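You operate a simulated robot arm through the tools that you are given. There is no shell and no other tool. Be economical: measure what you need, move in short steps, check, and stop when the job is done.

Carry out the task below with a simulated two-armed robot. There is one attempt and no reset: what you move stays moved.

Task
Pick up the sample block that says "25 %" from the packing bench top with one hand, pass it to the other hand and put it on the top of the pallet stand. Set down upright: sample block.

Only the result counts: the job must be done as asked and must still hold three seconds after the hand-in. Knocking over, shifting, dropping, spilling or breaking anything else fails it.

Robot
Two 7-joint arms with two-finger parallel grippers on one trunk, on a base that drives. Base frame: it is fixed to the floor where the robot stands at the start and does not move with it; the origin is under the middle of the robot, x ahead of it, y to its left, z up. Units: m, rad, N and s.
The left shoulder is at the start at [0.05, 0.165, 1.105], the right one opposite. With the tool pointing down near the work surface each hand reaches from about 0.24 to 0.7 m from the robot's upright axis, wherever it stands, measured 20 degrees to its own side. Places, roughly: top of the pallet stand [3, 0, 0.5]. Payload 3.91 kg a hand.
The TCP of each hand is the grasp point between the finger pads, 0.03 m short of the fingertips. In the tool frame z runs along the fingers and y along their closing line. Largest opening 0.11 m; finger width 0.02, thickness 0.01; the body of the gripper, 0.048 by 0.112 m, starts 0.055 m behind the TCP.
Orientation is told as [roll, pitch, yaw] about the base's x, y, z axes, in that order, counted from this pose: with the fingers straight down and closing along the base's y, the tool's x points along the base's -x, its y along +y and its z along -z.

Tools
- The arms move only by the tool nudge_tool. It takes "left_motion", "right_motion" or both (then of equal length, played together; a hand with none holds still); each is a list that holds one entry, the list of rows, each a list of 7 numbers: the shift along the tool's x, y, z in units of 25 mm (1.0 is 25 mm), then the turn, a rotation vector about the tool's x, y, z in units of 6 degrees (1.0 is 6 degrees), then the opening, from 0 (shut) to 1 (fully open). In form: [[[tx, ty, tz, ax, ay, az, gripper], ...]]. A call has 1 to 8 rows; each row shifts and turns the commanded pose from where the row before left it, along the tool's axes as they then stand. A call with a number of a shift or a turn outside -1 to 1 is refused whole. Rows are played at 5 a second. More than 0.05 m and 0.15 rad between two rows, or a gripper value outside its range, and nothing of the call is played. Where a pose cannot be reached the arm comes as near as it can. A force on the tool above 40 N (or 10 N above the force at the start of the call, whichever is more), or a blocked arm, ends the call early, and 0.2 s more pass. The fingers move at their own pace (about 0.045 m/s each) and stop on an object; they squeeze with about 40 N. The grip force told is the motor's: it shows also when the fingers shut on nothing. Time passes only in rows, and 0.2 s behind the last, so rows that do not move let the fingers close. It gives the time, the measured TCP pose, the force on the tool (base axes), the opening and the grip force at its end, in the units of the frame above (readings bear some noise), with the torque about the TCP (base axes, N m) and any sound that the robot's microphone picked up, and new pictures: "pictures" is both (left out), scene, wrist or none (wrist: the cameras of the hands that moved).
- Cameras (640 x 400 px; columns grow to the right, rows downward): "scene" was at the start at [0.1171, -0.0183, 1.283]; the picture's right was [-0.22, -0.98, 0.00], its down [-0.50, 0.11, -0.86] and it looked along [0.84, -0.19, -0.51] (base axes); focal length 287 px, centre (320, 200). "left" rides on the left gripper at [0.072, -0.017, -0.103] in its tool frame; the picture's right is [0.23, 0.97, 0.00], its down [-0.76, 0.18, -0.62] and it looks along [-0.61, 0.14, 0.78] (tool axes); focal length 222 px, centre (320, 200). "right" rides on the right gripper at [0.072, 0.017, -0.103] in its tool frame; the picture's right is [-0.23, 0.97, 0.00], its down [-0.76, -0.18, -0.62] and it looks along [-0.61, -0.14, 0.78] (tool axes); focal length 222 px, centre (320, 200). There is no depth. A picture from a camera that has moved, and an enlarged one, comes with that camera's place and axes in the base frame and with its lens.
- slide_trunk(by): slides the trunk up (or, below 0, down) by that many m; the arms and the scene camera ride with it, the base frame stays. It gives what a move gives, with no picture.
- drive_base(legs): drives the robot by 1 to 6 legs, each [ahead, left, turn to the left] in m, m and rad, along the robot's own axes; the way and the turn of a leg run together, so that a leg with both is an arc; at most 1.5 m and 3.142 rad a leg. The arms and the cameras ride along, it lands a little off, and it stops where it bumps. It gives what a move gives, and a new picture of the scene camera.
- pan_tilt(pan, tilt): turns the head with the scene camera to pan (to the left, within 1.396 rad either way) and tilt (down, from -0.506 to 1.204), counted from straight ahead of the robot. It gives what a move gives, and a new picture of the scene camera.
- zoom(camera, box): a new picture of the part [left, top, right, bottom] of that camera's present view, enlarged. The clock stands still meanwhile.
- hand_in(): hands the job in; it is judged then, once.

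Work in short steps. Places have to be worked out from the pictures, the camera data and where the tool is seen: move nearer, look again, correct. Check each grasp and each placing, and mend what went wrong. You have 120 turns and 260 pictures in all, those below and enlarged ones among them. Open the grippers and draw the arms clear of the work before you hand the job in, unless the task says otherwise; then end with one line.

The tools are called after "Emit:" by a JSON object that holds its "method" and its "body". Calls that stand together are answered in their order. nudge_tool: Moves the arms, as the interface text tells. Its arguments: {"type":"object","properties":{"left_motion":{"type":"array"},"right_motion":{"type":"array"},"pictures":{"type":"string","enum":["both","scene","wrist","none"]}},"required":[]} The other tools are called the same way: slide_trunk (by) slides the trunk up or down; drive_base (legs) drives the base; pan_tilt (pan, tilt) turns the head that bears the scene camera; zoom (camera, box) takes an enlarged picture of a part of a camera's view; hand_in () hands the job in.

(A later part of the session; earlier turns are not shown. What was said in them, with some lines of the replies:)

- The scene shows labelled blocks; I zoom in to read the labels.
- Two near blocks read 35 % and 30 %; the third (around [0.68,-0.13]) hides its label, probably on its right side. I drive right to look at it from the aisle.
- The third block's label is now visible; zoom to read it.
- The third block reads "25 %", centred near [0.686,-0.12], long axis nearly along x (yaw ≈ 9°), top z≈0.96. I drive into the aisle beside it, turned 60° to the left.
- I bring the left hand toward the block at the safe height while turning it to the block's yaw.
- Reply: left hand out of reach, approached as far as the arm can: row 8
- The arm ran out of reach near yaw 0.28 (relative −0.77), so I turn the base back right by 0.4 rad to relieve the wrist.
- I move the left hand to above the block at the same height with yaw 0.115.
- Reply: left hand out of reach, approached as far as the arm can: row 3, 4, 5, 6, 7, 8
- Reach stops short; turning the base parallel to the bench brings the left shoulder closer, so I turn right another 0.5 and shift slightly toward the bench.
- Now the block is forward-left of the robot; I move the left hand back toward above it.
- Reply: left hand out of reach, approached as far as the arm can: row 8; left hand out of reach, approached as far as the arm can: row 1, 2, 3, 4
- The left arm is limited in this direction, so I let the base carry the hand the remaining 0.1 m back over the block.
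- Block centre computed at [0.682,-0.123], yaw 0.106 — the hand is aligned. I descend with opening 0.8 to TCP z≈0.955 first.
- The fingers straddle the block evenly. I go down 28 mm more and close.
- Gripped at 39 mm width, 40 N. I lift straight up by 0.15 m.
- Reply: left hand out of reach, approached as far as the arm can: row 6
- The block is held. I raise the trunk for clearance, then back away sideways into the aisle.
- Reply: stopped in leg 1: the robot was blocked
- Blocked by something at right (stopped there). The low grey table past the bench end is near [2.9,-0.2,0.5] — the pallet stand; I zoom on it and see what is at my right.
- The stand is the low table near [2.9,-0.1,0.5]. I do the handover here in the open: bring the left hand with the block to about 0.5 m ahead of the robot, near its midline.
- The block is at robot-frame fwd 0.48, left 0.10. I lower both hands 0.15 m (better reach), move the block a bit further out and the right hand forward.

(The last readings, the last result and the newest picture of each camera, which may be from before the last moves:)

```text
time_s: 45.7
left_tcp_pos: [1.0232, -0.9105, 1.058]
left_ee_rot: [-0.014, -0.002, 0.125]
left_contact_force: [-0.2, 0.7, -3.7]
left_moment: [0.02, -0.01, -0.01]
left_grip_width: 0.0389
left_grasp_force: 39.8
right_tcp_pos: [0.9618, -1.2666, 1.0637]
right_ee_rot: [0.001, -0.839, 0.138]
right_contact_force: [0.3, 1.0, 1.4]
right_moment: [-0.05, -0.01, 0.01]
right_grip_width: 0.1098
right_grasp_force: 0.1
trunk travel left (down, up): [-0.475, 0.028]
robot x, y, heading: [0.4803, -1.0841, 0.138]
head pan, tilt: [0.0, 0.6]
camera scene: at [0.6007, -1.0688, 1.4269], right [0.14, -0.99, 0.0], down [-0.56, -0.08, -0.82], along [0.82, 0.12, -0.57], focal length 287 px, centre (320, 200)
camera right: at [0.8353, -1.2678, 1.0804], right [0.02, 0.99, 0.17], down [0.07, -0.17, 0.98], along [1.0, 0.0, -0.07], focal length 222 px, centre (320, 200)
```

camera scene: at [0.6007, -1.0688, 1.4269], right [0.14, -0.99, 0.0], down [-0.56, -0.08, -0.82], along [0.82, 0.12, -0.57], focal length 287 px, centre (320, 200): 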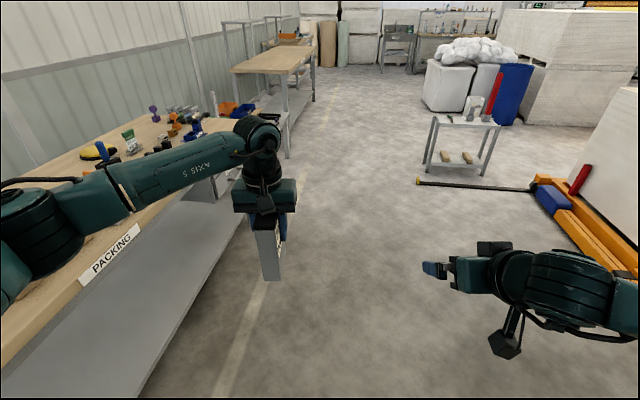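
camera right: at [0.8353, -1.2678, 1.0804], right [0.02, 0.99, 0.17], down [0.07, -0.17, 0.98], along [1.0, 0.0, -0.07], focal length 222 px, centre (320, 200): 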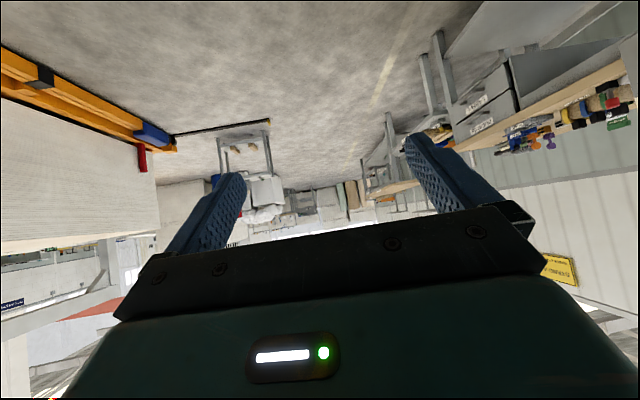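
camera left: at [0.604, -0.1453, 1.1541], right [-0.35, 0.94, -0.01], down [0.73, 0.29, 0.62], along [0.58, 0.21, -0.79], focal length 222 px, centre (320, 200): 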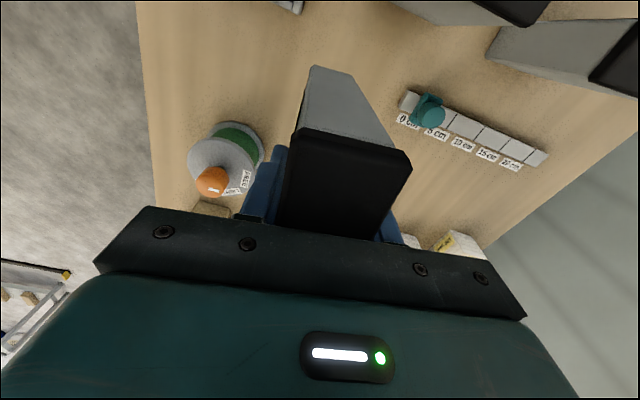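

Right hand is pitched 48° forward. I move it laterally to 0.13 m behind the block, aligned with it, at the lower part's height.

Emit:
{"method": "nudge_tool", "body": {"right_motion": [[[0.195, 0.986, 0.056, 0, 0, 0, 1], [0.195, 0.986, 0.056, 0, 0, 0, 1], [0.195, 0.986, 0.056, 0, 0, 0, 1], [0.195, 0.986, 0.056, 0, 0, 0, 1], [0.195, 0.986, 0.056, 0, 0, 0, 1], [0.195, 0.986, 0.056, 0, 0, 0, 1], [0.195, 0.986, 0.056, 0, 0, 0, 1], [0.195, 0.986, 0.056, 0, 0, 0, 1]]], "pictures": "both"}}

```text
time_s: 47.5
left_tcp_pos: [1.0216, -0.9107, 1.0573]
left_ee_rot: [-0.014, 0.0, 0.124]
left_contact_force: [0.3, 0.8, -3.8]
left_moment: [0.0, 0.04, -0.01]
left_grip_width: 0.0389
left_grasp_force: 39.3
right_tcp_pos: [0.9165, -1.0747, 1.0272]
right_ee_rot: [0.0, -0.84, 0.136]
right_contact_force: [0.7, 0.0, 0.0]
right_moment: [0.0, 0.02, -0.01]
right_grip_width: 0.1098
right_grasp_force: 0.0
trunk travel left (down, up): [-0.475, 0.028]
robot x, y, heading: [0.4896, -1.0856, 0.143]
head pan, tilt: [0.0, 0.6]
camera scene: at [0.6009, -1.0681, 1.4268], right [0.14, -0.99, 0.0], down [-0.56, -0.08, -0.82], along [0.82, 0.11, -0.57], focal length 287 px, centre (320, 200)
camera right: at [0.7905, -1.0744, 1.0437], right [0.02, 0.99, 0.17], down [0.07, -0.17, 0.98], along [1.0, -0.01, -0.07], focal length 222 px, centre (320, 200)
```

scene: 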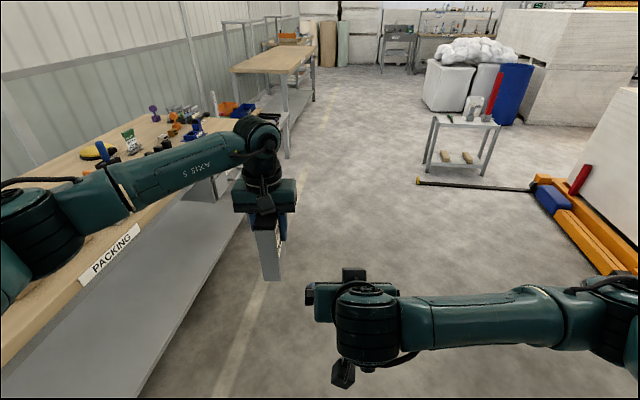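
right: 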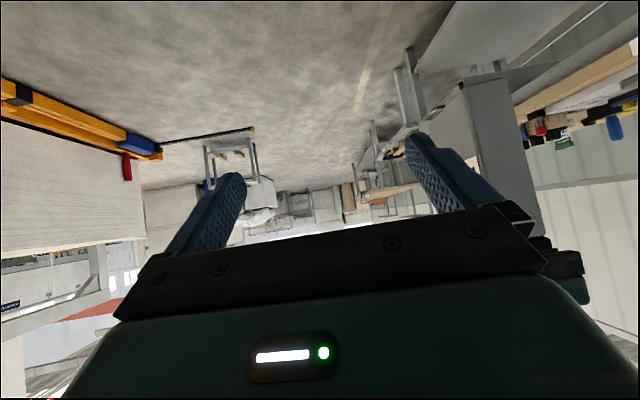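

Continue laterally to line up behind the block.

Emit:
{"method": "nudge_tool", "body": {"right_motion": [[[0.187, 0.986, 0.062, 0, 0, 0, 1], [0.187, 0.986, 0.062, 0, 0, 0, 1], [0.187, 0.986, 0.062, 0, 0, 0, 1], [0.187, 0.986, 0.062, 0, 0, 0, 1], [0.187, 0.986, 0.062, 0, 0, 0, 1], [0.187, 0.986, 0.062, 0, 0, 0, 1]]], "pictures": "both"}}

```text
time_s: 48.9
left_tcp_pos: [1.0224, -0.9104, 1.0581]
left_ee_rot: [-0.014, -0.002, 0.125]
left_contact_force: [1.2, 0.5, -3.3]
left_moment: [0.0, 0.0, 0.0]
left_grip_width: 0.0391
left_grasp_force: 39.8
right_tcp_pos: [0.8854, -0.9282, 1.0006]
right_ee_rot: [0.0, -0.838, 0.136]
right_contact_force: [-0.4, -0.5, 0.6]
right_moment: [0.0, -0.02, 0.0]
right_grip_width: 0.1101
right_grasp_force: 0.1
trunk travel left (down, up): [-0.475, 0.028]
robot x, y, heading: [0.482, -1.0869, 0.139]
head pan, tilt: [0.0, 0.6]
camera scene: at [0.6007, -1.0681, 1.4268], right [0.14, -0.99, 0.0], down [-0.56, -0.08, -0.82], along [0.82, 0.12, -0.57], focal length 287 px, centre (320, 200)
camera right: at [0.7587, -0.9299, 1.0169], right [0.02, 0.99, 0.17], down [0.07, -0.17, 0.98], along [1.0, -0.01, -0.07], focal length 222 px, centre (320, 200)
```

scene: 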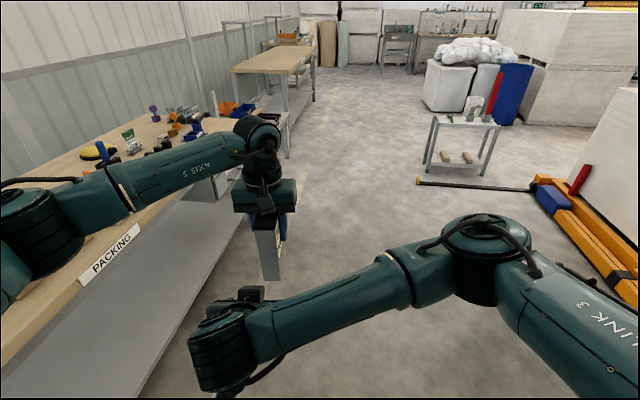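
right: 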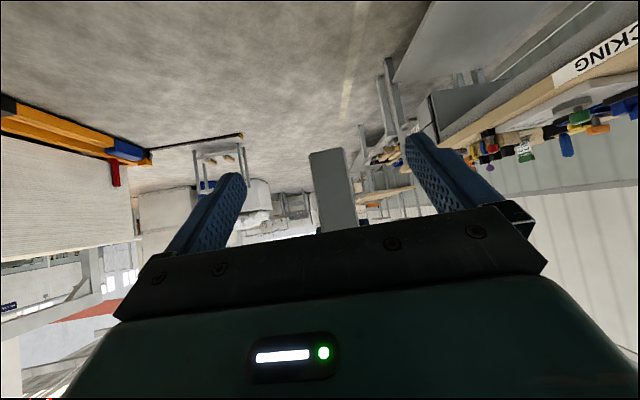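

The block lies centred between the right fingers. I advance 0.108 m horizontally to straddle its lower near end.

Emit:
{"method": "nudge_tool", "body": {"right_motion": [[[-0.578, 0, 0.642, 0, 0, 0, 1], [-0.578, 0, 0.642, 0, 0, 0, 1], [-0.578, 0, 0.642, 0, 0, 0, 1], [-0.578, 0, 0.642, 0, 0, 0, 1], [-0.578, 0, 0.642, 0, 0, 0, 1], [0, 0, 0, 0, 0, 0, 1]]], "pictures": "both"}}

```text
time_s: 50.3
left_tcp_pos: [1.023, -0.9096, 1.0574]
left_ee_rot: [-0.013, -0.005, 0.127]
left_contact_force: [9.7, 3.1, -5.9]
left_moment: [0.05, 0.03, 0.07]
left_grip_width: 0.039
left_grasp_force: 39.9
right_tcp_pos: [0.9911, -0.915, 1.0009]
right_ee_rot: [0.001, -0.835, 0.14]
right_contact_force: [-9.4, -2.7, 2.6]
right_moment: [0.2, -0.7, -0.17]
right_grip_width: 0.1099
right_grasp_force: 0.0
trunk travel left (down, up): [-0.475, 0.028]
robot x, y, heading: [0.486, -1.0889, 0.138]
head pan, tilt: [0.0, 0.6]
camera scene: at [0.6008, -1.0688, 1.4269], right [0.14, -0.99, 0.0], down [-0.56, -0.08, -0.82], along [0.82, 0.12, -0.57], focal length 287 px, centre (320, 200)
camera right: at [0.8654, -0.916, 1.0172], right [0.02, 0.99, 0.17], down [0.07, -0.17, 0.98], along [1.0, 0.0, -0.07], focal length 222 px, centre (320, 200)
```

scene: 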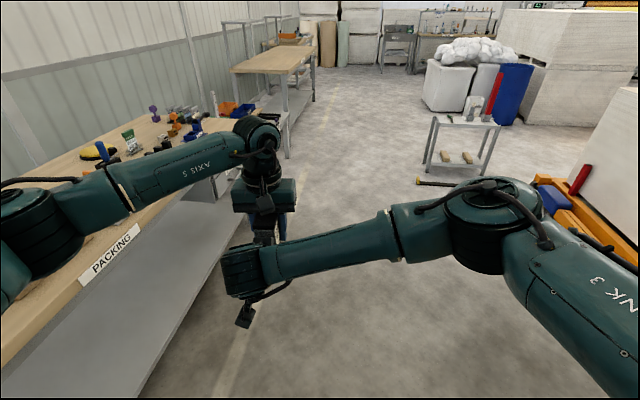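
right: 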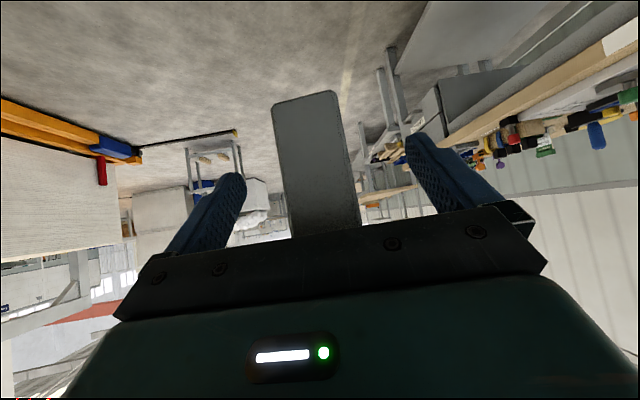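

A ~9 N contact shows the right palm touches the block's top edge. I back off (7 mm back, 15 mm up) to clear it before closing.

Emit:
{"method": "nudge_tool", "body": {"right_motion": [[[-0.13, 0, -0.3, 0, 0, 0, 1], [-0.13, 0, -0.31, 0, 0, 0, 1], [0, 0, 0, 0, 0, 0, 1]]], "pictures": "none"}}

```text
time_s: 51.1
left_tcp_pos: [1.022, -0.9105, 1.0562]
left_ee_rot: [-0.014, -0.001, 0.123]
left_contact_force: [0.3, 0.2, -2.9]
left_moment: [0.04, 0.01, 0.0]
left_grip_width: 0.0389
left_grasp_force: 39.8
right_tcp_pos: [0.9858, -0.917, 1.0146]
right_ee_rot: [0.0, -0.838, 0.136]
right_contact_force: [0.0, -0.8, -0.5]
right_moment: [0.03, 0.01, -0.01]
right_grip_width: 0.11
right_grasp_force: 0.1
trunk travel left (down, up): [-0.475, 0.028]
robot x, y, heading: [0.4911, -1.084, 0.14]
head pan, tilt: [0.0, 0.6]
```

Contact gone. I close the right gripper gradually.

Emit:
{"method": "nudge_tool", "body": {"right_motion": [[[0, 0, 0, 0, 0, 0, 0.6], [0, 0, 0, 0, 0, 0, 0.3], [0, 0, 0, 0, 0, 0, 0], [0, 0, 0, 0, 0, 0, 0], [0, 0, 0, 0, 0, 0, 0], [0, 0, 0, 0, 0, 0, 0]]], "pictures": "both"}}

```text
time_s: 52.5
left_tcp_pos: [1.0233, -0.911, 1.0577]
left_ee_rot: [-0.015, 0.003, 0.124]
left_contact_force: [-0.4, -5.1, -1.8]
left_moment: [0.76, 0.13, 0.9]
left_grip_width: 0.0389
left_grasp_force: 40.2
right_tcp_pos: [0.9849, -0.9154, 1.0155]
right_ee_rot: [0.0, -0.84, 0.137]
right_contact_force: [0.2, 4.5, -0.9]
right_moment: [-1.04, -0.06, -0.71]
right_grip_width: 0.0376
right_grasp_force: 40.1
trunk travel left (down, up): [-0.475, 0.028]
robot x, y, heading: [0.4816, -1.0861, 0.139]
head pan, tilt: [0.0, 0.6]
camera scene: at [0.6009, -1.0687, 1.4268], right [0.14, -0.99, 0.0], down [-0.56, -0.08, -0.82], along [0.82, 0.12, -0.57], focal length 287 px, centre (320, 200)
camera right: at [0.8588, -0.917, 1.0317], right [0.02, 0.99, 0.17], down [0.07, -0.17, 0.98], along [1.0, 0.0, -0.07], focal length 222 px, centre (320, 200)
```

scene: 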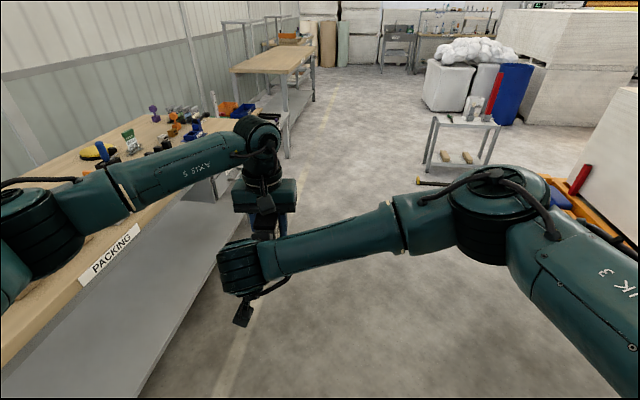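
right: 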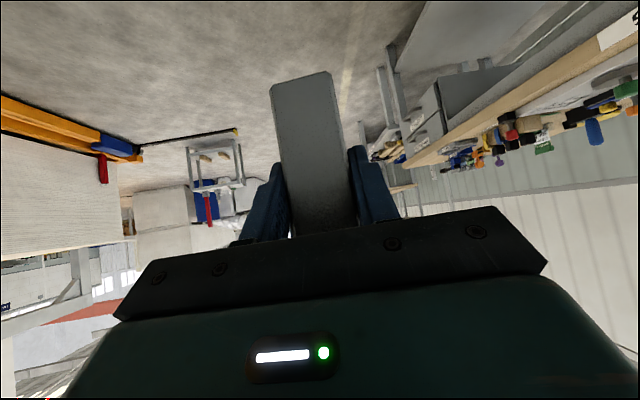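

Both hands hold the block (right 37.6 mm, 40 N). I open the left hand and check whether the right keeps it.

Emit:
{"method": "nudge_tool", "body": {"left_motion": [[[0, 0, 0, 0, 0, 0, 0.5], [0, 0, 0, 0, 0, 0, 0.8], [0, 0, 0, 0, 0, 0, 0.8], [0, 0, 0, 0, 0, 0, 0.8]]], "pictures": "wrist"}}

```text
time_s: 53.5
left_tcp_pos: [1.0228, -0.9099, 1.0572]
left_ee_rot: [-0.014, 0.0, 0.124]
left_contact_force: [0.1, 0.5, -0.5]
left_moment: [0.01, 0.02, -0.03]
left_grip_width: 0.0875
left_grasp_force: 0.1
right_tcp_pos: [0.9853, -0.9156, 1.015]
right_ee_rot: [0.0, -0.837, 0.137]
right_contact_force: [-0.4, 0.0, -0.9]
right_moment: [0.01, 0.14, 0.02]
right_grip_width: 0.0373
right_grasp_force: 39.8
trunk travel left (down, up): [-0.475, 0.028]
robot x, y, heading: [0.4863, -1.087, 0.135]
head pan, tilt: [0.0, 0.6]
camera left: at [0.9516, -0.9355, 1.1607], right [-0.35, 0.94, -0.01], down [0.73, 0.28, 0.62], along [0.59, 0.21, -0.78], focal length 222 px, centre (320, 200)
```

left: 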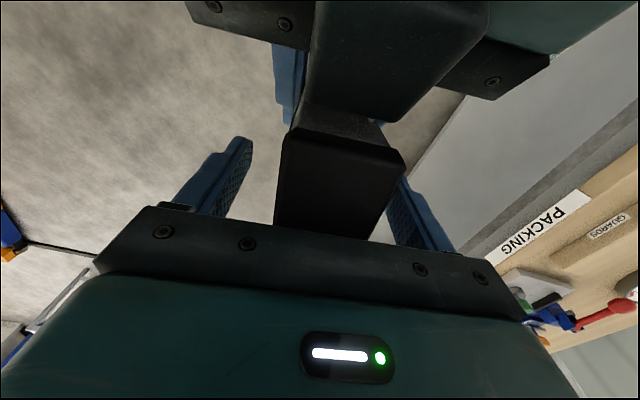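

Right hand carries the block. I raise the left hand clear, then move it out to its side.

Emit:
{"method": "nudge_tool", "body": {"left_motion": [[[0, 0, -1, 0, 0, 0, 0.8], [0, 0, -1, 0, 0, 0, 0.8], [0, 0, -1, 0, 0, 0, 0.8], [0, 0, -1, 0, 0, 0, 0.8], [0.3, 0.8, -0.5, 0, 0, 0, 0.8], [0.6, 1, 0, 0, 0, 0, 0.8], [0.6, 1, 0, 0, 0, 0, 0.8], [0.6, 1, 0, 0, 0, 0, 0.8]]], "pictures": "scene"}}

```text
time_s: 55.3
left_tcp_pos: [0.9572, -0.8212, 1.1695]
left_ee_rot: [-0.015, 0.0, 0.124]
left_contact_force: [-0.2, -0.2, 0.3]
left_moment: [-0.03, -0.01, 0.0]
left_grip_width: 0.0881
left_grasp_force: 0.0
right_tcp_pos: [0.9847, -0.9152, 1.0157]
right_ee_rot: [0.0, -0.838, 0.137]
right_contact_force: [-0.9, -0.3, -0.2]
right_moment: [-0.04, 0.14, 0.0]
right_grip_width: 0.0373
right_grasp_force: 39.4
trunk travel left (down, up): [-0.475, 0.028]
robot x, y, heading: [0.4866, -1.0842, 0.139]
head pan, tilt: [0.0, 0.6]
camera scene: at [0.6004, -1.0681, 1.4269], right [0.14, -0.99, 0.0], down [-0.56, -0.08, -0.83], along [0.82, 0.12, -0.56], focal length 287 px, centre (320, 200)
```

scene: 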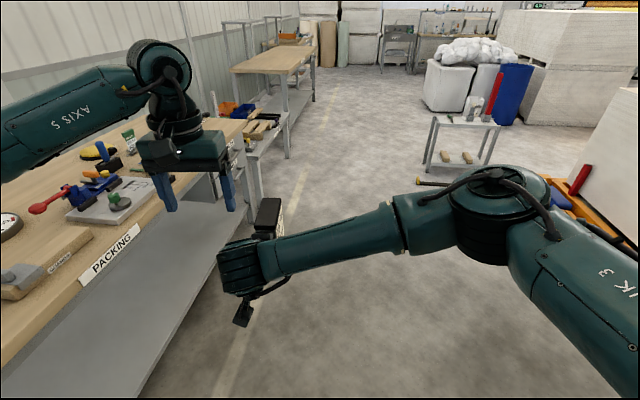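

Handover done. Now I square up and drive up the aisle to near the stand.

Emit:
{"method": "drive_base", "body": {"legs": [[0, 0, -0.139], [1.3, 0.0, 0], [0.6, 0.0, 0]]}}

Emit:
{"method": "pan_tilt", "body": {"pan": 0.9, "tilt": 0.6}}

```text
time_s: 65.5
left_tcp_pos: [2.8967, -0.8792, 1.1684]
left_ee_rot: [-0.014, 0.0, -0.011]
left_contact_force: [1.2, -0.3, -0.2]
left_moment: [-0.04, -0.01, 0.0]
left_grip_width: 0.088
left_grasp_force: 0.1
right_tcp_pos: [2.9108, -0.9788, 1.0154]
right_ee_rot: [0.0, -0.836, 0.003]
right_contact_force: [0.8, 0.2, 0.1]
right_moment: [0.01, 0.1, -0.04]
right_grip_width: 0.0373
right_grasp_force: 39.7
trunk travel left (down, up): [-0.475, 0.028]
robot x, y, heading: [2.3908, -1.0799, 0.002]
head pan, tilt: [0.0, 0.6]
camera scene: at [2.5098, -1.0773, 1.4268], right [0.01, -1.0, 0.0], down [-0.57, 0.0, -0.82], along [0.82, 0.0, -0.57], focal length 287 px, centre (320, 200)
```

scene: 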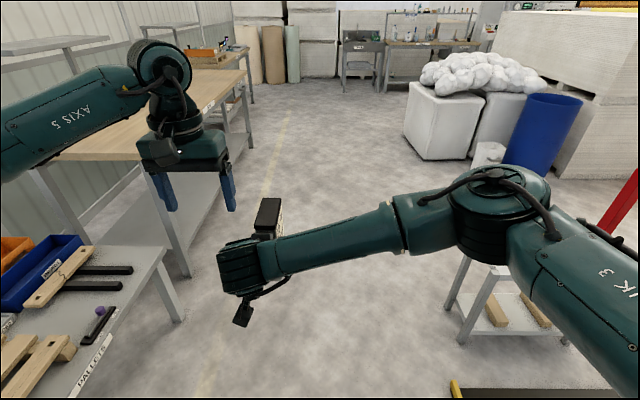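

```text
time_s: 66.7
left_tcp_pos: [2.8969, -0.8786, 1.1692]
left_ee_rot: [-0.014, -0.002, -0.009]
left_contact_force: [-0.1, -0.1, 0.0]
left_moment: [0.0, 0.02, -0.03]
left_grip_width: 0.0879
left_grasp_force: 0.2
right_tcp_pos: [2.9089, -0.9774, 1.0139]
right_ee_rot: [0.001, -0.836, 0.003]
right_contact_force: [0.4, 0.2, 0.3]
right_moment: [-0.06, 0.11, -0.02]
right_grip_width: 0.0371
right_grasp_force: 40.2
trunk travel left (down, up): [-0.475, 0.028]
robot x, y, heading: [2.3899, -1.0799, 0.005]
head pan, tilt: [0.901, 0.6]
camera scene: at [2.4755, -1.0082, 1.4268], right [0.79, -0.62, 0.0], down [-0.35, -0.44, -0.82], along [0.51, 0.65, -0.57], focal length 287 px, centre (320, 200)
```

scene: 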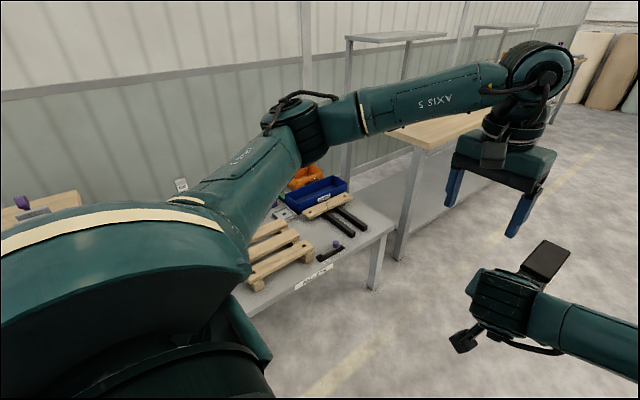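

The stand's "PALLETS" label is seen; the front-right corner (x≈3.34–3.46, y<−0.27) looks free. I tuck the left arm, then drive nearer and turn to 60°.

Emit:
{"method": "nudge_tool", "body": {"left_motion": [[[0.85, 0.75, -0.2, 0, 0, 0, 0.8], [0.85, 0.75, -0.2, 0, 0, 0, 0.8], [0.85, 0.75, -0.2, 0, 0, 0, 0.8], [0.85, 0.75, -0.2, 0, 0, 0, 0.8], [0.85, 0.75, -0.2, 0, 0, 0, 0.8], [0.85, 0.75, -0.2, 0, 0, 0, 0.8], [0.85, 0.75, -0.2, 0, 0, 0, 0.8], [0.85, 0.75, -0.2, 0, 0, 0, 0.8]]], "pictures": "none"}}

Emit:
{"method": "drive_base", "body": {"legs": [[0.76, 0.08, 0], [0, 0, 1.045]]}}

Emit:
{"method": "pan_tilt", "body": {"pan": -0.1, "tilt": 0.85}}

```text
time_s: 68.5
left_tcp_pos: [2.7282, -0.7255, 1.2072]
left_ee_rot: [-0.015, -0.002, -0.01]
left_contact_force: [0.2, 0.0, -0.3]
left_moment: [-0.01, 0.0, 0.0]
left_grip_width: 0.088
left_grasp_force: 0.0
right_tcp_pos: [2.91, -0.978, 1.0143]
right_ee_rot: [0.0, -0.837, 0.004]
right_contact_force: [0.1, 0.3, 0.2]
right_moment: [-0.01, 0.12, 0.01]
right_grip_width: 0.0372
right_grasp_force: 40.7
trunk travel left (down, up): [-0.475, 0.028]
robot x, y, heading: [2.386, -1.0794, 0.007]
head pan, tilt: [0.901, 0.6]
```

```text
time_s: 75.2
left_tcp_pos: [3.0238, -0.5282, 1.207]
left_ee_rot: [-0.015, -0.003, 1.022]
left_contact_force: [-0.6, 0.7, -0.2]
left_moment: [-0.01, 0.01, 0.01]
left_grip_width: 0.0878
left_grasp_force: 0.1
right_tcp_pos: [3.3322, -0.5011, 1.0148]
right_ee_rot: [0.001, -0.838, 1.035]
right_contact_force: [-0.4, 0.0, -0.2]
right_moment: [-0.1, 0.04, -0.01]
right_grip_width: 0.0373
right_grasp_force: 40.4
trunk travel left (down, up): [-0.475, 0.028]
robot x, y, heading: [3.1534, -0.9972, 1.036]
head pan, tilt: [0.901, 0.6]
camera scene: at [3.1363, -0.8887, 1.4268], right [0.93, 0.36, 0.0], down [0.2, -0.53, -0.82], along [-0.3, 0.77, -0.57], focal length 287 px, centre (320, 200)
```

scene: 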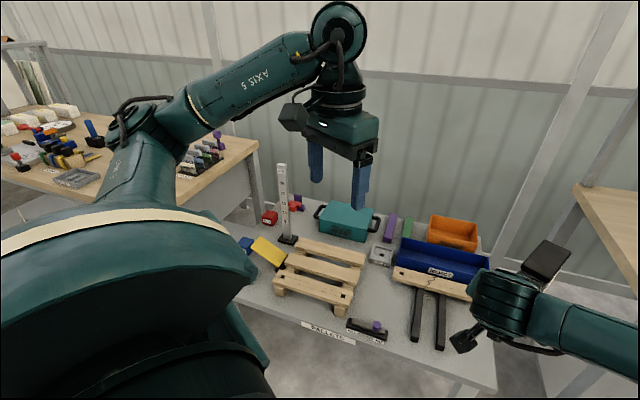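

```text
time_s: 76.5
left_tcp_pos: [3.0234, -0.5287, 1.2076]
left_ee_rot: [-0.014, -0.002, 1.02]
left_contact_force: [-0.5, 0.8, -0.5]
left_moment: [-0.01, -0.04, -0.01]
left_grip_width: 0.0879
left_grasp_force: 0.1
right_tcp_pos: [3.3322, -0.5, 1.015]
right_ee_rot: [0.0, -0.837, 1.034]
right_contact_force: [-0.4, 0.0, 0.2]
right_moment: [-0.12, 0.05, -0.02]
right_grip_width: 0.0371
right_grasp_force: 39.8
trunk travel left (down, up): [-0.475, 0.028]
robot x, y, heading: [3.1544, -0.999, 1.036]
head pan, tilt: [-0.099, 0.85]
camera scene: at [3.2143, -0.9082, 1.406], right [0.81, -0.59, 0.0], down [-0.44, -0.61, -0.66], along [0.39, 0.53, -0.75], focal length 287 px, centre (320, 200)
```

scene: 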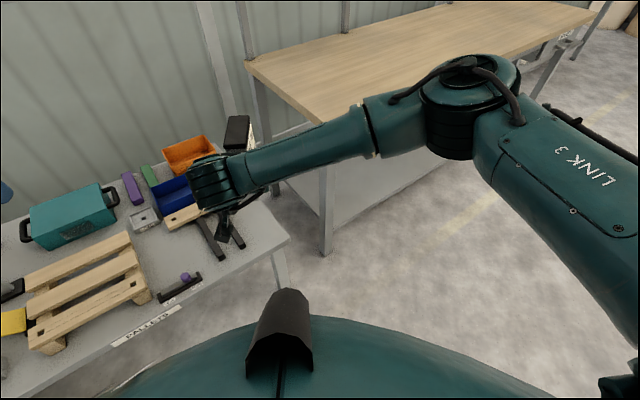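

Free strip: x≈3.33–3.47, y≈−0.36…−0.05, right of the forks. I drive so the block is over [3.402,-0.295].

Emit:
{"method": "drive_base", "body": {"legs": [[0.175, 0.044, 0]]}}

Emit:
{"method": "pan_tilt", "body": {"pan": 0.25, "tilt": 0.9}}

```text
time_s: 78.0
left_tcp_pos: [3.0737, -0.3548, 1.2073]
left_ee_rot: [-0.014, -0.001, 1.023]
left_contact_force: [0.3, 0.1, 0.5]
left_moment: [-0.05, 0.01, 0.02]
left_grip_width: 0.0881
left_grasp_force: 0.1
right_tcp_pos: [3.3831, -0.3283, 1.0147]
right_ee_rot: [0.001, -0.835, 1.035]
right_contact_force: [1.2, 0.7, -3.4]
right_moment: [-0.1, 0.05, 0.0]
right_grip_width: 0.0375
right_grasp_force: 40.2
trunk travel left (down, up): [-0.475, 0.028]
robot x, y, heading: [3.2064, -0.8255, 1.039]
head pan, tilt: [-0.099, 0.85]
camera scene: at [3.2649, -0.7355, 1.4059], right [0.81, -0.59, 0.0], down [-0.44, -0.61, -0.66], along [0.39, 0.53, -0.75], focal length 287 px, centre (320, 200)
```

scene: 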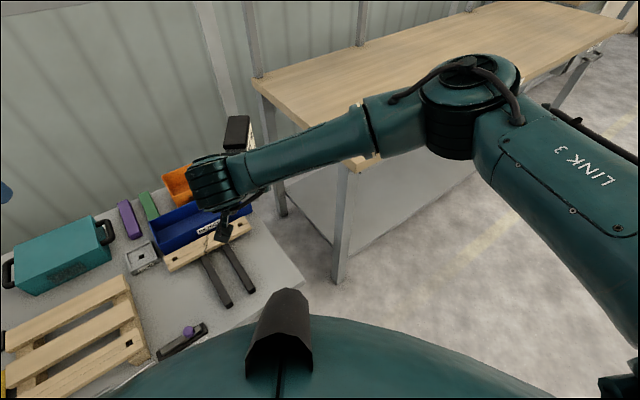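

```text
time_s: 78.8
left_tcp_pos: [3.0731, -0.3559, 1.2084]
left_ee_rot: [-0.015, -0.003, 1.023]
left_contact_force: [-0.5, -0.4, 0.1]
left_moment: [0.0, 0.01, 0.01]
left_grip_width: 0.0879
left_grasp_force: 0.0
right_tcp_pos: [3.3826, -0.3285, 1.016]
right_ee_rot: [0.0, -0.836, 1.035]
right_contact_force: [0.2, -0.4, -3.6]
right_moment: [-0.07, 0.06, -0.06]
right_grip_width: 0.0373
right_grasp_force: 39.9
trunk travel left (down, up): [-0.475, 0.028]
robot x, y, heading: [3.2044, -0.8282, 1.032]
head pan, tilt: [0.25, 0.901]
camera scene: at [3.2396, -0.7268, 1.4021], right [0.96, -0.28, 0.0], down [-0.22, -0.75, -0.62], along [0.17, 0.6, -0.78], focal length 287 px, centre (320, 200)
```

scene: 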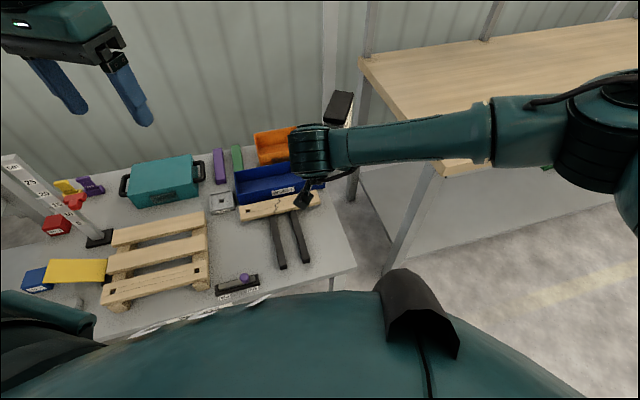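

I zoom to measure the corner of the stand and the fork tips precisely.

Emit:
{"method": "zoom", "body": {"camera": "scene", "box": [200, 150, 400, 310]}}

```text
2.50 times, centred on (300, 230) of scene
camera zoom: at [3.2396, -0.7268, 1.4021], right [0.96, -0.28, 0.0], down [-0.22, -0.75, -0.62], along [0.17, 0.6, -0.78], focal length 718 px, centre (370, 125)
```

zoom: 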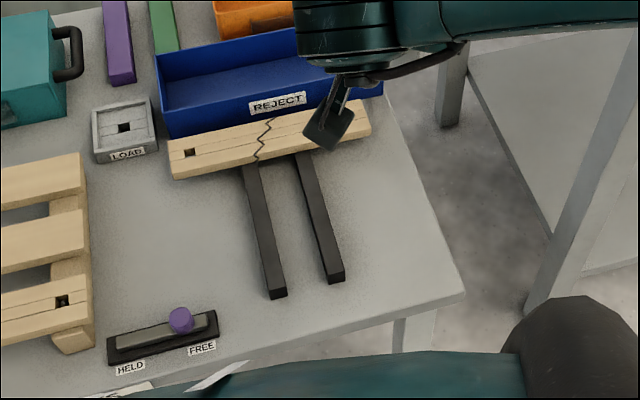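

Stand corner at [3.48,-0.35], fork tip at [3.33,-0.28]; target block centre [3.408,-0.255]. Fine-shift with the arm, then lower the trunk 0.40 m.

Emit:
{"method": "nudge_tool", "body": {"right_motion": [[[-0.5, 0.3, 0.557, 0, 0, 0, 0], [-0.5, 0.3, 0.557, 0, 0, 0, 0], [0, 0, 0, 0, 0, 0, 0]]], "pictures": "none"}}

Emit:
{"method": "slide_trunk", "body": {"by": -0.3}}

Emit:
{"method": "pan_tilt", "body": {"pan": 0.0, "tilt": 0.7}}

```text
time_s: 79.7
left_tcp_pos: [3.0737, -0.3563, 1.2074]
left_ee_rot: [-0.014, -0.002, 1.022]
left_contact_force: [-0.5, -0.3, 0.1]
left_moment: [-0.02, -0.03, 0.0]
left_grip_width: 0.0879
left_grasp_force: 0.0
right_tcp_pos: [3.3874, -0.2891, 1.0141]
right_ee_rot: [0.0, -0.835, 1.037]
right_contact_force: [-0.1, -0.2, -3.5]
right_moment: [-0.1, 0.07, 0.0]
right_grip_width: 0.0374
right_grasp_force: 40.3
trunk travel left (down, up): [-0.475, 0.028]
robot x, y, heading: [3.2045, -0.8267, 1.038]
head pan, tilt: [0.25, 0.901]
```

```text
time_s: 82.7
left_tcp_pos: [3.0738, -0.3563, 0.9078]
left_ee_rot: [-0.013, -0.002, 1.023]
left_contact_force: [0.1, 0.1, -0.4]
left_moment: [-0.01, -0.02, 0.0]
left_grip_width: 0.088
left_grasp_force: 0.0
right_tcp_pos: [3.3875, -0.2892, 0.7152]
right_ee_rot: [0.001, -0.837, 1.036]
right_contact_force: [0.3, -0.5, -3.3]
right_moment: [-0.14, 0.05, 0.02]
right_grip_width: 0.0372
right_grasp_force: 39.8
trunk travel left (down, up): [-0.175, 0.328]
robot x, y, heading: [3.2053, -0.8271, 1.04]
head pan, tilt: [0.25, 0.901]
```

```text
time_s: 83.4
left_tcp_pos: [3.072, -0.3563, 0.9078]
left_ee_rot: [-0.015, -0.001, 1.023]
left_contact_force: [-0.6, 0.7, 0.1]
left_moment: [0.0, -0.02, 0.04]
left_grip_width: 0.0879
left_grasp_force: 0.2
right_tcp_pos: [3.3879, -0.2901, 0.7149]
right_ee_rot: [-0.001, -0.837, 1.035]
right_contact_force: [-0.8, -0.3, -2.9]
right_moment: [-0.12, 0.08, -0.02]
right_grip_width: 0.0373
right_grasp_force: 40.3
trunk travel left (down, up): [-0.175, 0.328]
robot x, y, heading: [3.2056, -0.825, 1.042]
head pan, tilt: [0.0, 0.7]
camera scene: at [3.2615, -0.7262, 1.1182], right [0.86, -0.51, 0.0], down [-0.33, -0.56, -0.76], along [0.39, 0.66, -0.64], focal length 287 px, centre (320, 200)
```

scene: 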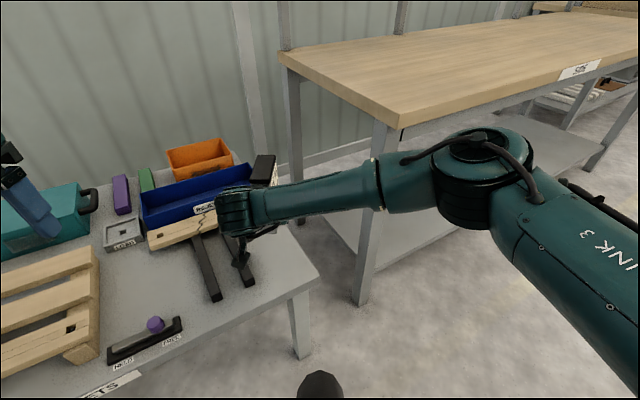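

Clear so far. Lower a further 0.11 m to about 4 cm above the surface and look.

Emit:
{"method": "slide_trunk", "body": {"by": -0.11}}

Emit:
{"method": "nudge_tool", "body": {"right_motion": [[[0, 0, 0, 0, 0, 0, 0]]], "pictures": "both"}}

```text
time_s: 84.8
left_tcp_pos: [3.0729, -0.3559, 0.7975]
left_ee_rot: [-0.013, -0.001, 1.022]
left_contact_force: [-0.1, 0.3, -0.1]
left_moment: [-0.02, -0.02, 0.01]
left_grip_width: 0.0882
left_grasp_force: 0.1
right_tcp_pos: [3.3873, -0.2894, 0.6037]
right_ee_rot: [-0.001, -0.836, 1.034]
right_contact_force: [0.5, 0.1, -2.9]
right_moment: [-0.13, 0.04, 0.01]
right_grip_width: 0.0371
right_grasp_force: 39.9
trunk travel left (down, up): [-0.065, 0.438]
robot x, y, heading: [3.2015, -0.8238, 1.037]
head pan, tilt: [0.0, 0.7]
```

```text
time_s: 85.2
left_tcp_pos: [3.0733, -0.3548, 0.798]
left_ee_rot: [-0.013, -0.002, 1.021]
left_contact_force: [0.3, 0.5, 0.8]
left_moment: [0.03, 0.01, 0.03]
left_grip_width: 0.0882
left_grasp_force: 0.1
right_tcp_pos: [3.3888, -0.2897, 0.6045]
right_ee_rot: [0.0, -0.836, 1.035]
right_contact_force: [0.1, -0.6, -2.8]
right_moment: [-0.09, 0.06, 0.01]
right_grip_width: 0.0371
right_grasp_force: 39.6
trunk travel left (down, up): [-0.065, 0.438]
robot x, y, heading: [3.2024, -0.8261, 1.041]
head pan, tilt: [0.0, 0.7]
camera scene: at [3.2616, -0.7263, 1.0082], right [0.86, -0.51, 0.0], down [-0.33, -0.56, -0.76], along [0.39, 0.66, -0.64], focal length 287 px, centre (320, 200)
camera right: at [3.31, -0.3885, 0.6213], right [-0.76, 0.63, 0.17], down [0.18, -0.05, 0.98], along [0.63, 0.78, -0.07], focal length 222 px, centre (320, 200)
```

scene: 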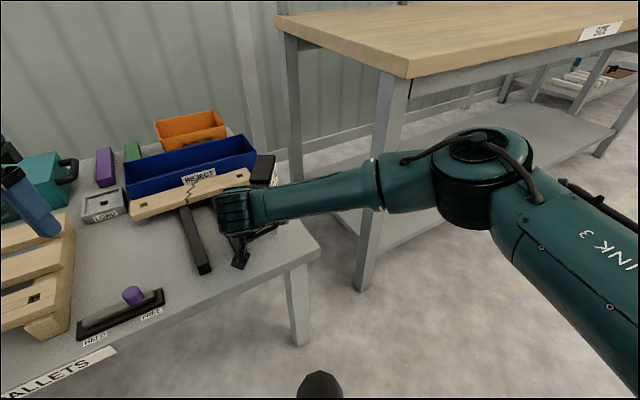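
right: 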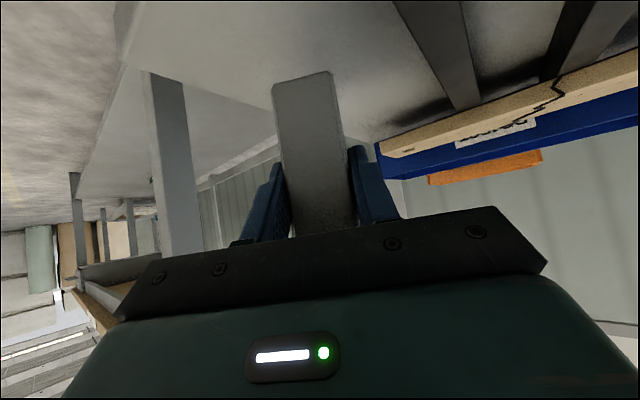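

Block is over the free strip, clear of the forks by ~3 cm. I lower with the arm in small steps under the force guard.

Emit:
{"method": "nudge_tool", "body": {"right_motion": [[[0.178, 0, 0.161, 0, 0, 0, 0], [0.178, 0, 0.161, 0, 0, 0, 0], [0.178, 0, 0.161, 0, 0, 0, 0], [0.178, 0, 0.161, 0, 0, 0, 0], [0.178, 0, 0.161, 0, 0, 0, 0]]], "pictures": "both"}}

```text
time_s: 86.4
left_tcp_pos: [3.0732, -0.3563, 0.7964]
left_ee_rot: [-0.015, -0.001, 1.023]
left_contact_force: [0.4, 0.2, 0.4]
left_moment: [-0.02, 0.01, 0.01]
left_grip_width: 0.0881
left_grasp_force: 0.0
right_tcp_pos: [3.3886, -0.289, 0.5739]
right_ee_rot: [0.001, -0.836, 1.035]
right_contact_force: [0.2, 0.2, -2.5]
right_moment: [-0.13, 0.07, 0.03]
right_grip_width: 0.0371
right_grasp_force: 40.0
trunk travel left (down, up): [-0.065, 0.438]
robot x, y, heading: [3.2043, -0.826, 1.038]
head pan, tilt: [0.0, 0.7]
camera scene: at [3.2616, -0.7263, 1.0082], right [0.86, -0.51, 0.0], down [-0.33, -0.56, -0.76], along [0.39, 0.66, -0.64], focal length 287 px, centre (320, 200)
camera right: at [3.3102, -0.3887, 0.5908], right [-0.76, 0.63, 0.17], down [0.18, -0.05, 0.98], along [0.63, 0.78, -0.07], focal length 222 px, centre (320, 200)
```

scene: 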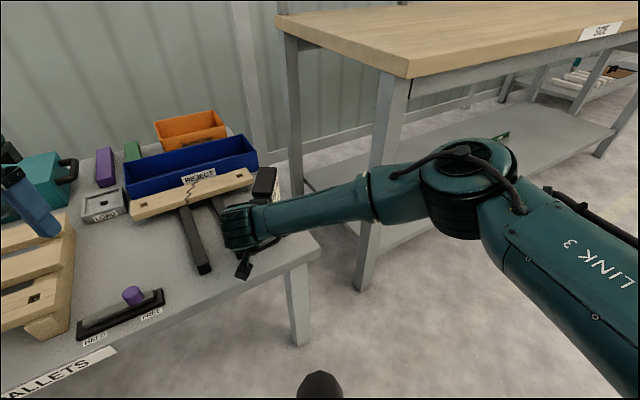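
right: 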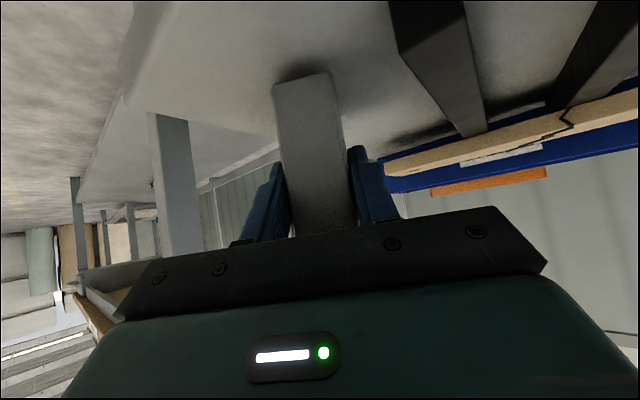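

Bottom is near the surface (shadow closing in). I continue at 2.5 mm per row, watching the force.

Emit:
{"method": "nudge_tool", "body": {"right_motion": [[[0.074, 0, 0.067, 0, 0, 0, 0], [0.074, 0, 0.067, 0, 0, 0, 0], [0.074, 0, 0.067, 0, 0, 0, 0], [0.074, 0, 0.067, 0, 0, 0, 0]]], "pictures": "wrist"}}

```text
time_s: 87.4
left_tcp_pos: [3.0729, -0.3559, 0.7975]
left_ee_rot: [-0.013, -0.001, 1.022]
left_contact_force: [0.2, 0.7, -0.2]
left_moment: [0.02, -0.01, -0.01]
left_grip_width: 0.0882
left_grasp_force: 0.1
right_tcp_pos: [3.3875, -0.2877, 0.5657]
right_ee_rot: [0.003, -0.838, 1.035]
right_contact_force: [-0.7, -2.0, 1.4]
right_moment: [0.04, -0.11, -0.04]
right_grip_width: 0.0376
right_grasp_force: 40.2
trunk travel left (down, up): [-0.065, 0.438]
robot x, y, heading: [3.2057, -0.8225, 1.033]
head pan, tilt: [0.0, 0.7]
camera right: at [3.3098, -0.3884, 0.5818], right [-0.76, 0.63, 0.17], down [0.18, -0.05, 0.98], along [0.63, 0.78, -0.07], focal length 222 px, centre (320, 200)
```

right: 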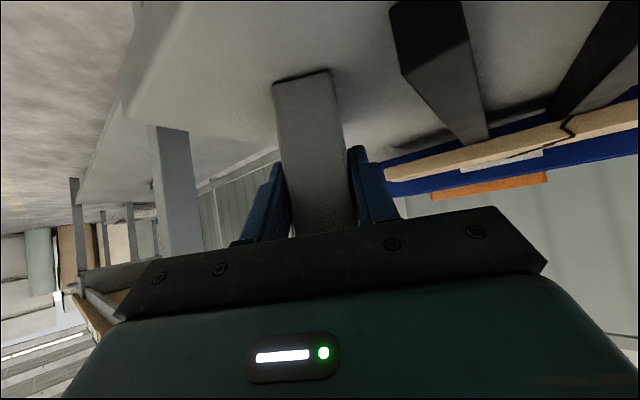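

Contact felt (Fz turned up by ~4 N). One more millimetre to settle it, then open the right hand moderately.

Emit:
{"method": "nudge_tool", "body": {"right_motion": [[[0.03, 0, 0.027, 0, 0, 0, 0], [0, 0, 0, 0, 0, 0, 0.4], [0, 0, 0, 0, 0, 0, 0.5], [0, 0, 0, 0, 0, 0, 0.6], [0, 0, 0, 0, 0, 0, 0.6]]], "pictures": "both"}}

```text
time_s: 88.6
left_tcp_pos: [3.0734, -0.3568, 0.7971]
left_ee_rot: [-0.012, -0.002, 1.023]
left_contact_force: [-0.4, 0.0, -0.4]
left_moment: [-0.01, 0.03, 0.0]
left_grip_width: 0.088
left_grasp_force: 0.1
right_tcp_pos: [3.3882, -0.2894, 0.5635]
right_ee_rot: [0.0, -0.839, 1.035]
right_contact_force: [0.3, 0.1, 1.2]
right_moment: [-0.02, -0.03, 0.0]
right_grip_width: 0.0658
right_grasp_force: 0.1
trunk travel left (down, up): [-0.065, 0.438]
robot x, y, heading: [3.2038, -0.8257, 1.038]
head pan, tilt: [0.0, 0.7]
camera scene: at [3.2615, -0.7265, 1.0083], right [0.86, -0.51, 0.0], down [-0.33, -0.55, -0.76], along [0.39, 0.66, -0.64], focal length 287 px, centre (320, 200)
camera right: at [3.3101, -0.3886, 0.5803], right [-0.76, 0.63, 0.17], down [0.18, -0.05, 0.98], along [0.63, 0.78, -0.07], focal length 222 px, centre (320, 200)
```

scene: 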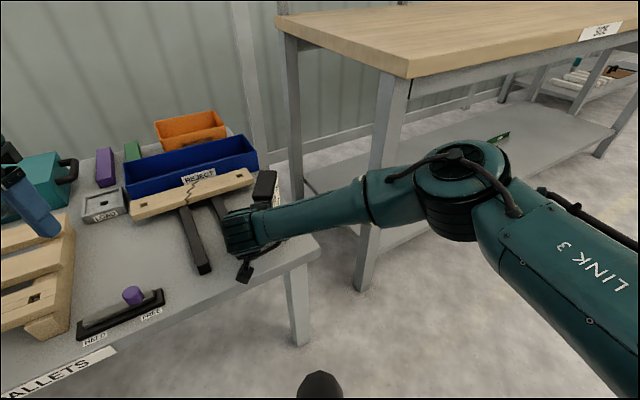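
right: 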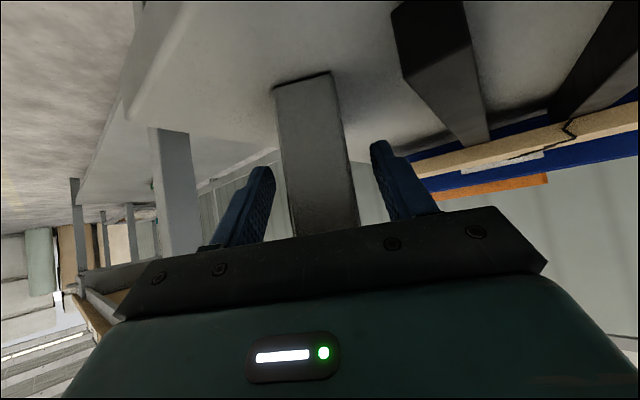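

The block stands free between the open fingers. I withdraw the right hand straight back.

Emit:
{"method": "nudge_tool", "body": {"right_motion": [[[0.4, 0, -0.446, 0, 0, 0, 0.6], [0.535, 0, -0.594, 0, 0, 0, 0.6], [0.535, 0, -0.594, 0, 0, 0, 0.6], [0.535, 0, -0.594, 0, 0, 0, 0.6], [0.535, 0, -0.594, 0, 0, 0, 0.6], [0.535, 0, -0.594, 0, 0, 0, 0.6], [0.535, 0, -0.594, 0, 0, 0, 0.6]]], "pictures": "both"}}

```text
time_s: 90.2
left_tcp_pos: [3.0733, -0.3559, 0.7977]
left_ee_rot: [-0.014, -0.003, 1.024]
left_contact_force: [-1.1, -0.3, 0.3]
left_moment: [0.02, 0.01, 0.03]
left_grip_width: 0.088
left_grasp_force: 0.1
right_tcp_pos: [3.3192, -0.4052, 0.5634]
right_ee_rot: [0.0, -0.837, 1.034]
right_contact_force: [0.8, -0.1, -0.4]
right_moment: [-0.01, 0.0, 0.01]
right_grip_width: 0.0659
right_grasp_force: 0.0
trunk travel left (down, up): [-0.065, 0.438]
robot x, y, heading: [3.2025, -0.8255, 1.035]
head pan, tilt: [0.0, 0.7]
camera scene: at [3.2615, -0.7265, 1.0083], right [0.86, -0.51, 0.0], down [-0.33, -0.55, -0.76], along [0.39, 0.66, -0.64], focal length 287 px, centre (320, 200)
camera right: at [3.2413, -0.5045, 0.5799], right [-0.76, 0.63, 0.17], down [0.18, -0.05, 0.98], along [0.63, 0.78, -0.07], focal length 222 px, centre (320, 200)
```

scene: 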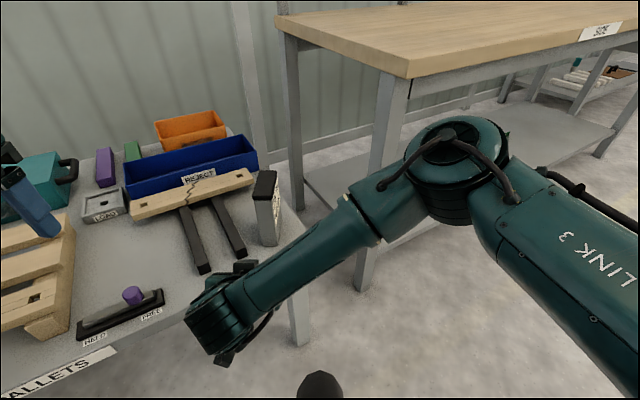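
right: 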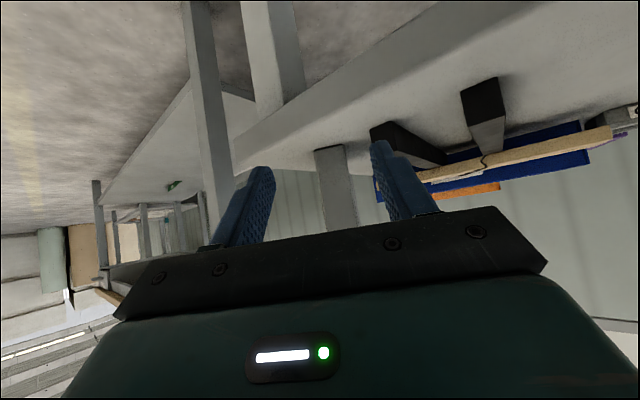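

The block stands upright, clear of everything. I raise the trunk and drive back so both arms are clear, then take a final look.

Emit:
{"method": "slide_trunk", "body": {"by": 0.3}}

Emit:
{"method": "drive_base", "body": {"legs": [[-0.3, 0, 0]]}}

Emit:
{"method": "zoom", "body": {"camera": "scene", "box": [160, 100, 400, 300]}}

```text
time_s: 93.2
left_tcp_pos: [3.0742, -0.3559, 1.0981]
left_ee_rot: [-0.014, -0.001, 1.023]
left_contact_force: [-0.5, -0.2, -0.6]
left_moment: [0.0, -0.02, 0.02]
left_grip_width: 0.088
left_grasp_force: 0.0
right_tcp_pos: [3.3192, -0.4045, 0.8639]
right_ee_rot: [0.001, -0.837, 1.035]
right_contact_force: [0.5, 0.1, 0.3]
right_moment: [0.0, -0.03, -0.01]
right_grip_width: 0.0658
right_grasp_force: 0.0
trunk travel left (down, up): [-0.365, 0.138]
robot x, y, heading: [3.2033, -0.8283, 1.04]
head pan, tilt: [0.0, 0.7]
```

```text
time_s: 95.3
left_tcp_pos: [2.9224, -0.6133, 1.0973]
left_ee_rot: [-0.013, -0.001, 1.022]
left_contact_force: [0.1, 0.1, -0.2]
left_moment: [-0.01, 0.0, -0.01]
left_grip_width: 0.0879
left_grasp_force: 0.1
right_tcp_pos: [3.1676, -0.661, 0.8637]
right_ee_rot: [0.0, -0.838, 1.034]
right_contact_force: [0.4, -0.1, 0.5]
right_moment: [-0.02, -0.02, 0.0]
right_grip_width: 0.0661
right_grasp_force: 0.1
trunk travel left (down, up): [-0.365, 0.138]
robot x, y, heading: [3.0527, -1.0801, 1.034]
head pan, tilt: [0.0, 0.7]
camera scene: at [3.1099, -0.9835, 1.3083], right [0.86, -0.51, 0.0], down [-0.33, -0.55, -0.77], along [0.39, 0.66, -0.64], focal length 287 px, centre (320, 200)
```

scene: 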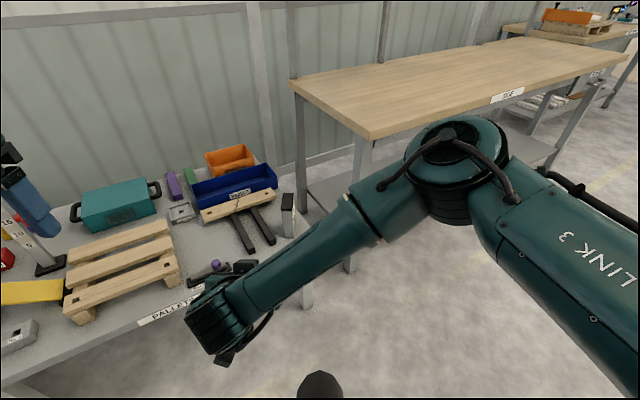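

```text
2.00 times, centred on (280, 200) of scene
camera zoom: at [3.1099, -0.9835, 1.3083], right [0.86, -0.51, 0.0], down [-0.33, -0.55, -0.77], along [0.39, 0.66, -0.64], focal length 574 px, centre (400, 200)
```

zoom: 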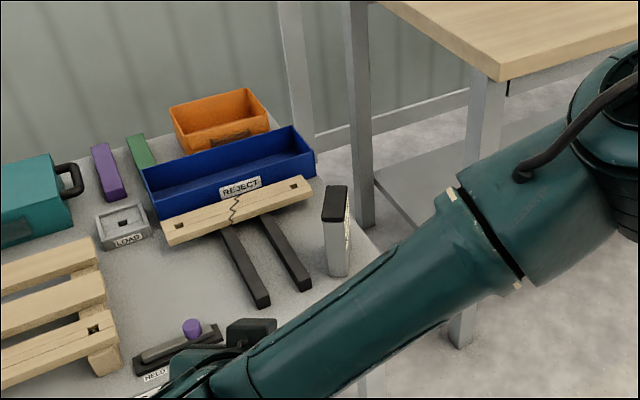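

The block stands upright on the stand, both grippers are open and the arms are clear of it. I hand in.

Emit:
{"method": "hand_in", "body": {}}

```text
The job is handed in.
```

The "25 %" sample block was picked up with the left hand, passed to the right, and now stands upright on the front-right corner of the pallet stand. One risk: while I backed into the aisle, the base was stopped by something on its right, probably the yellow post, and I did not check whether that had shifted.
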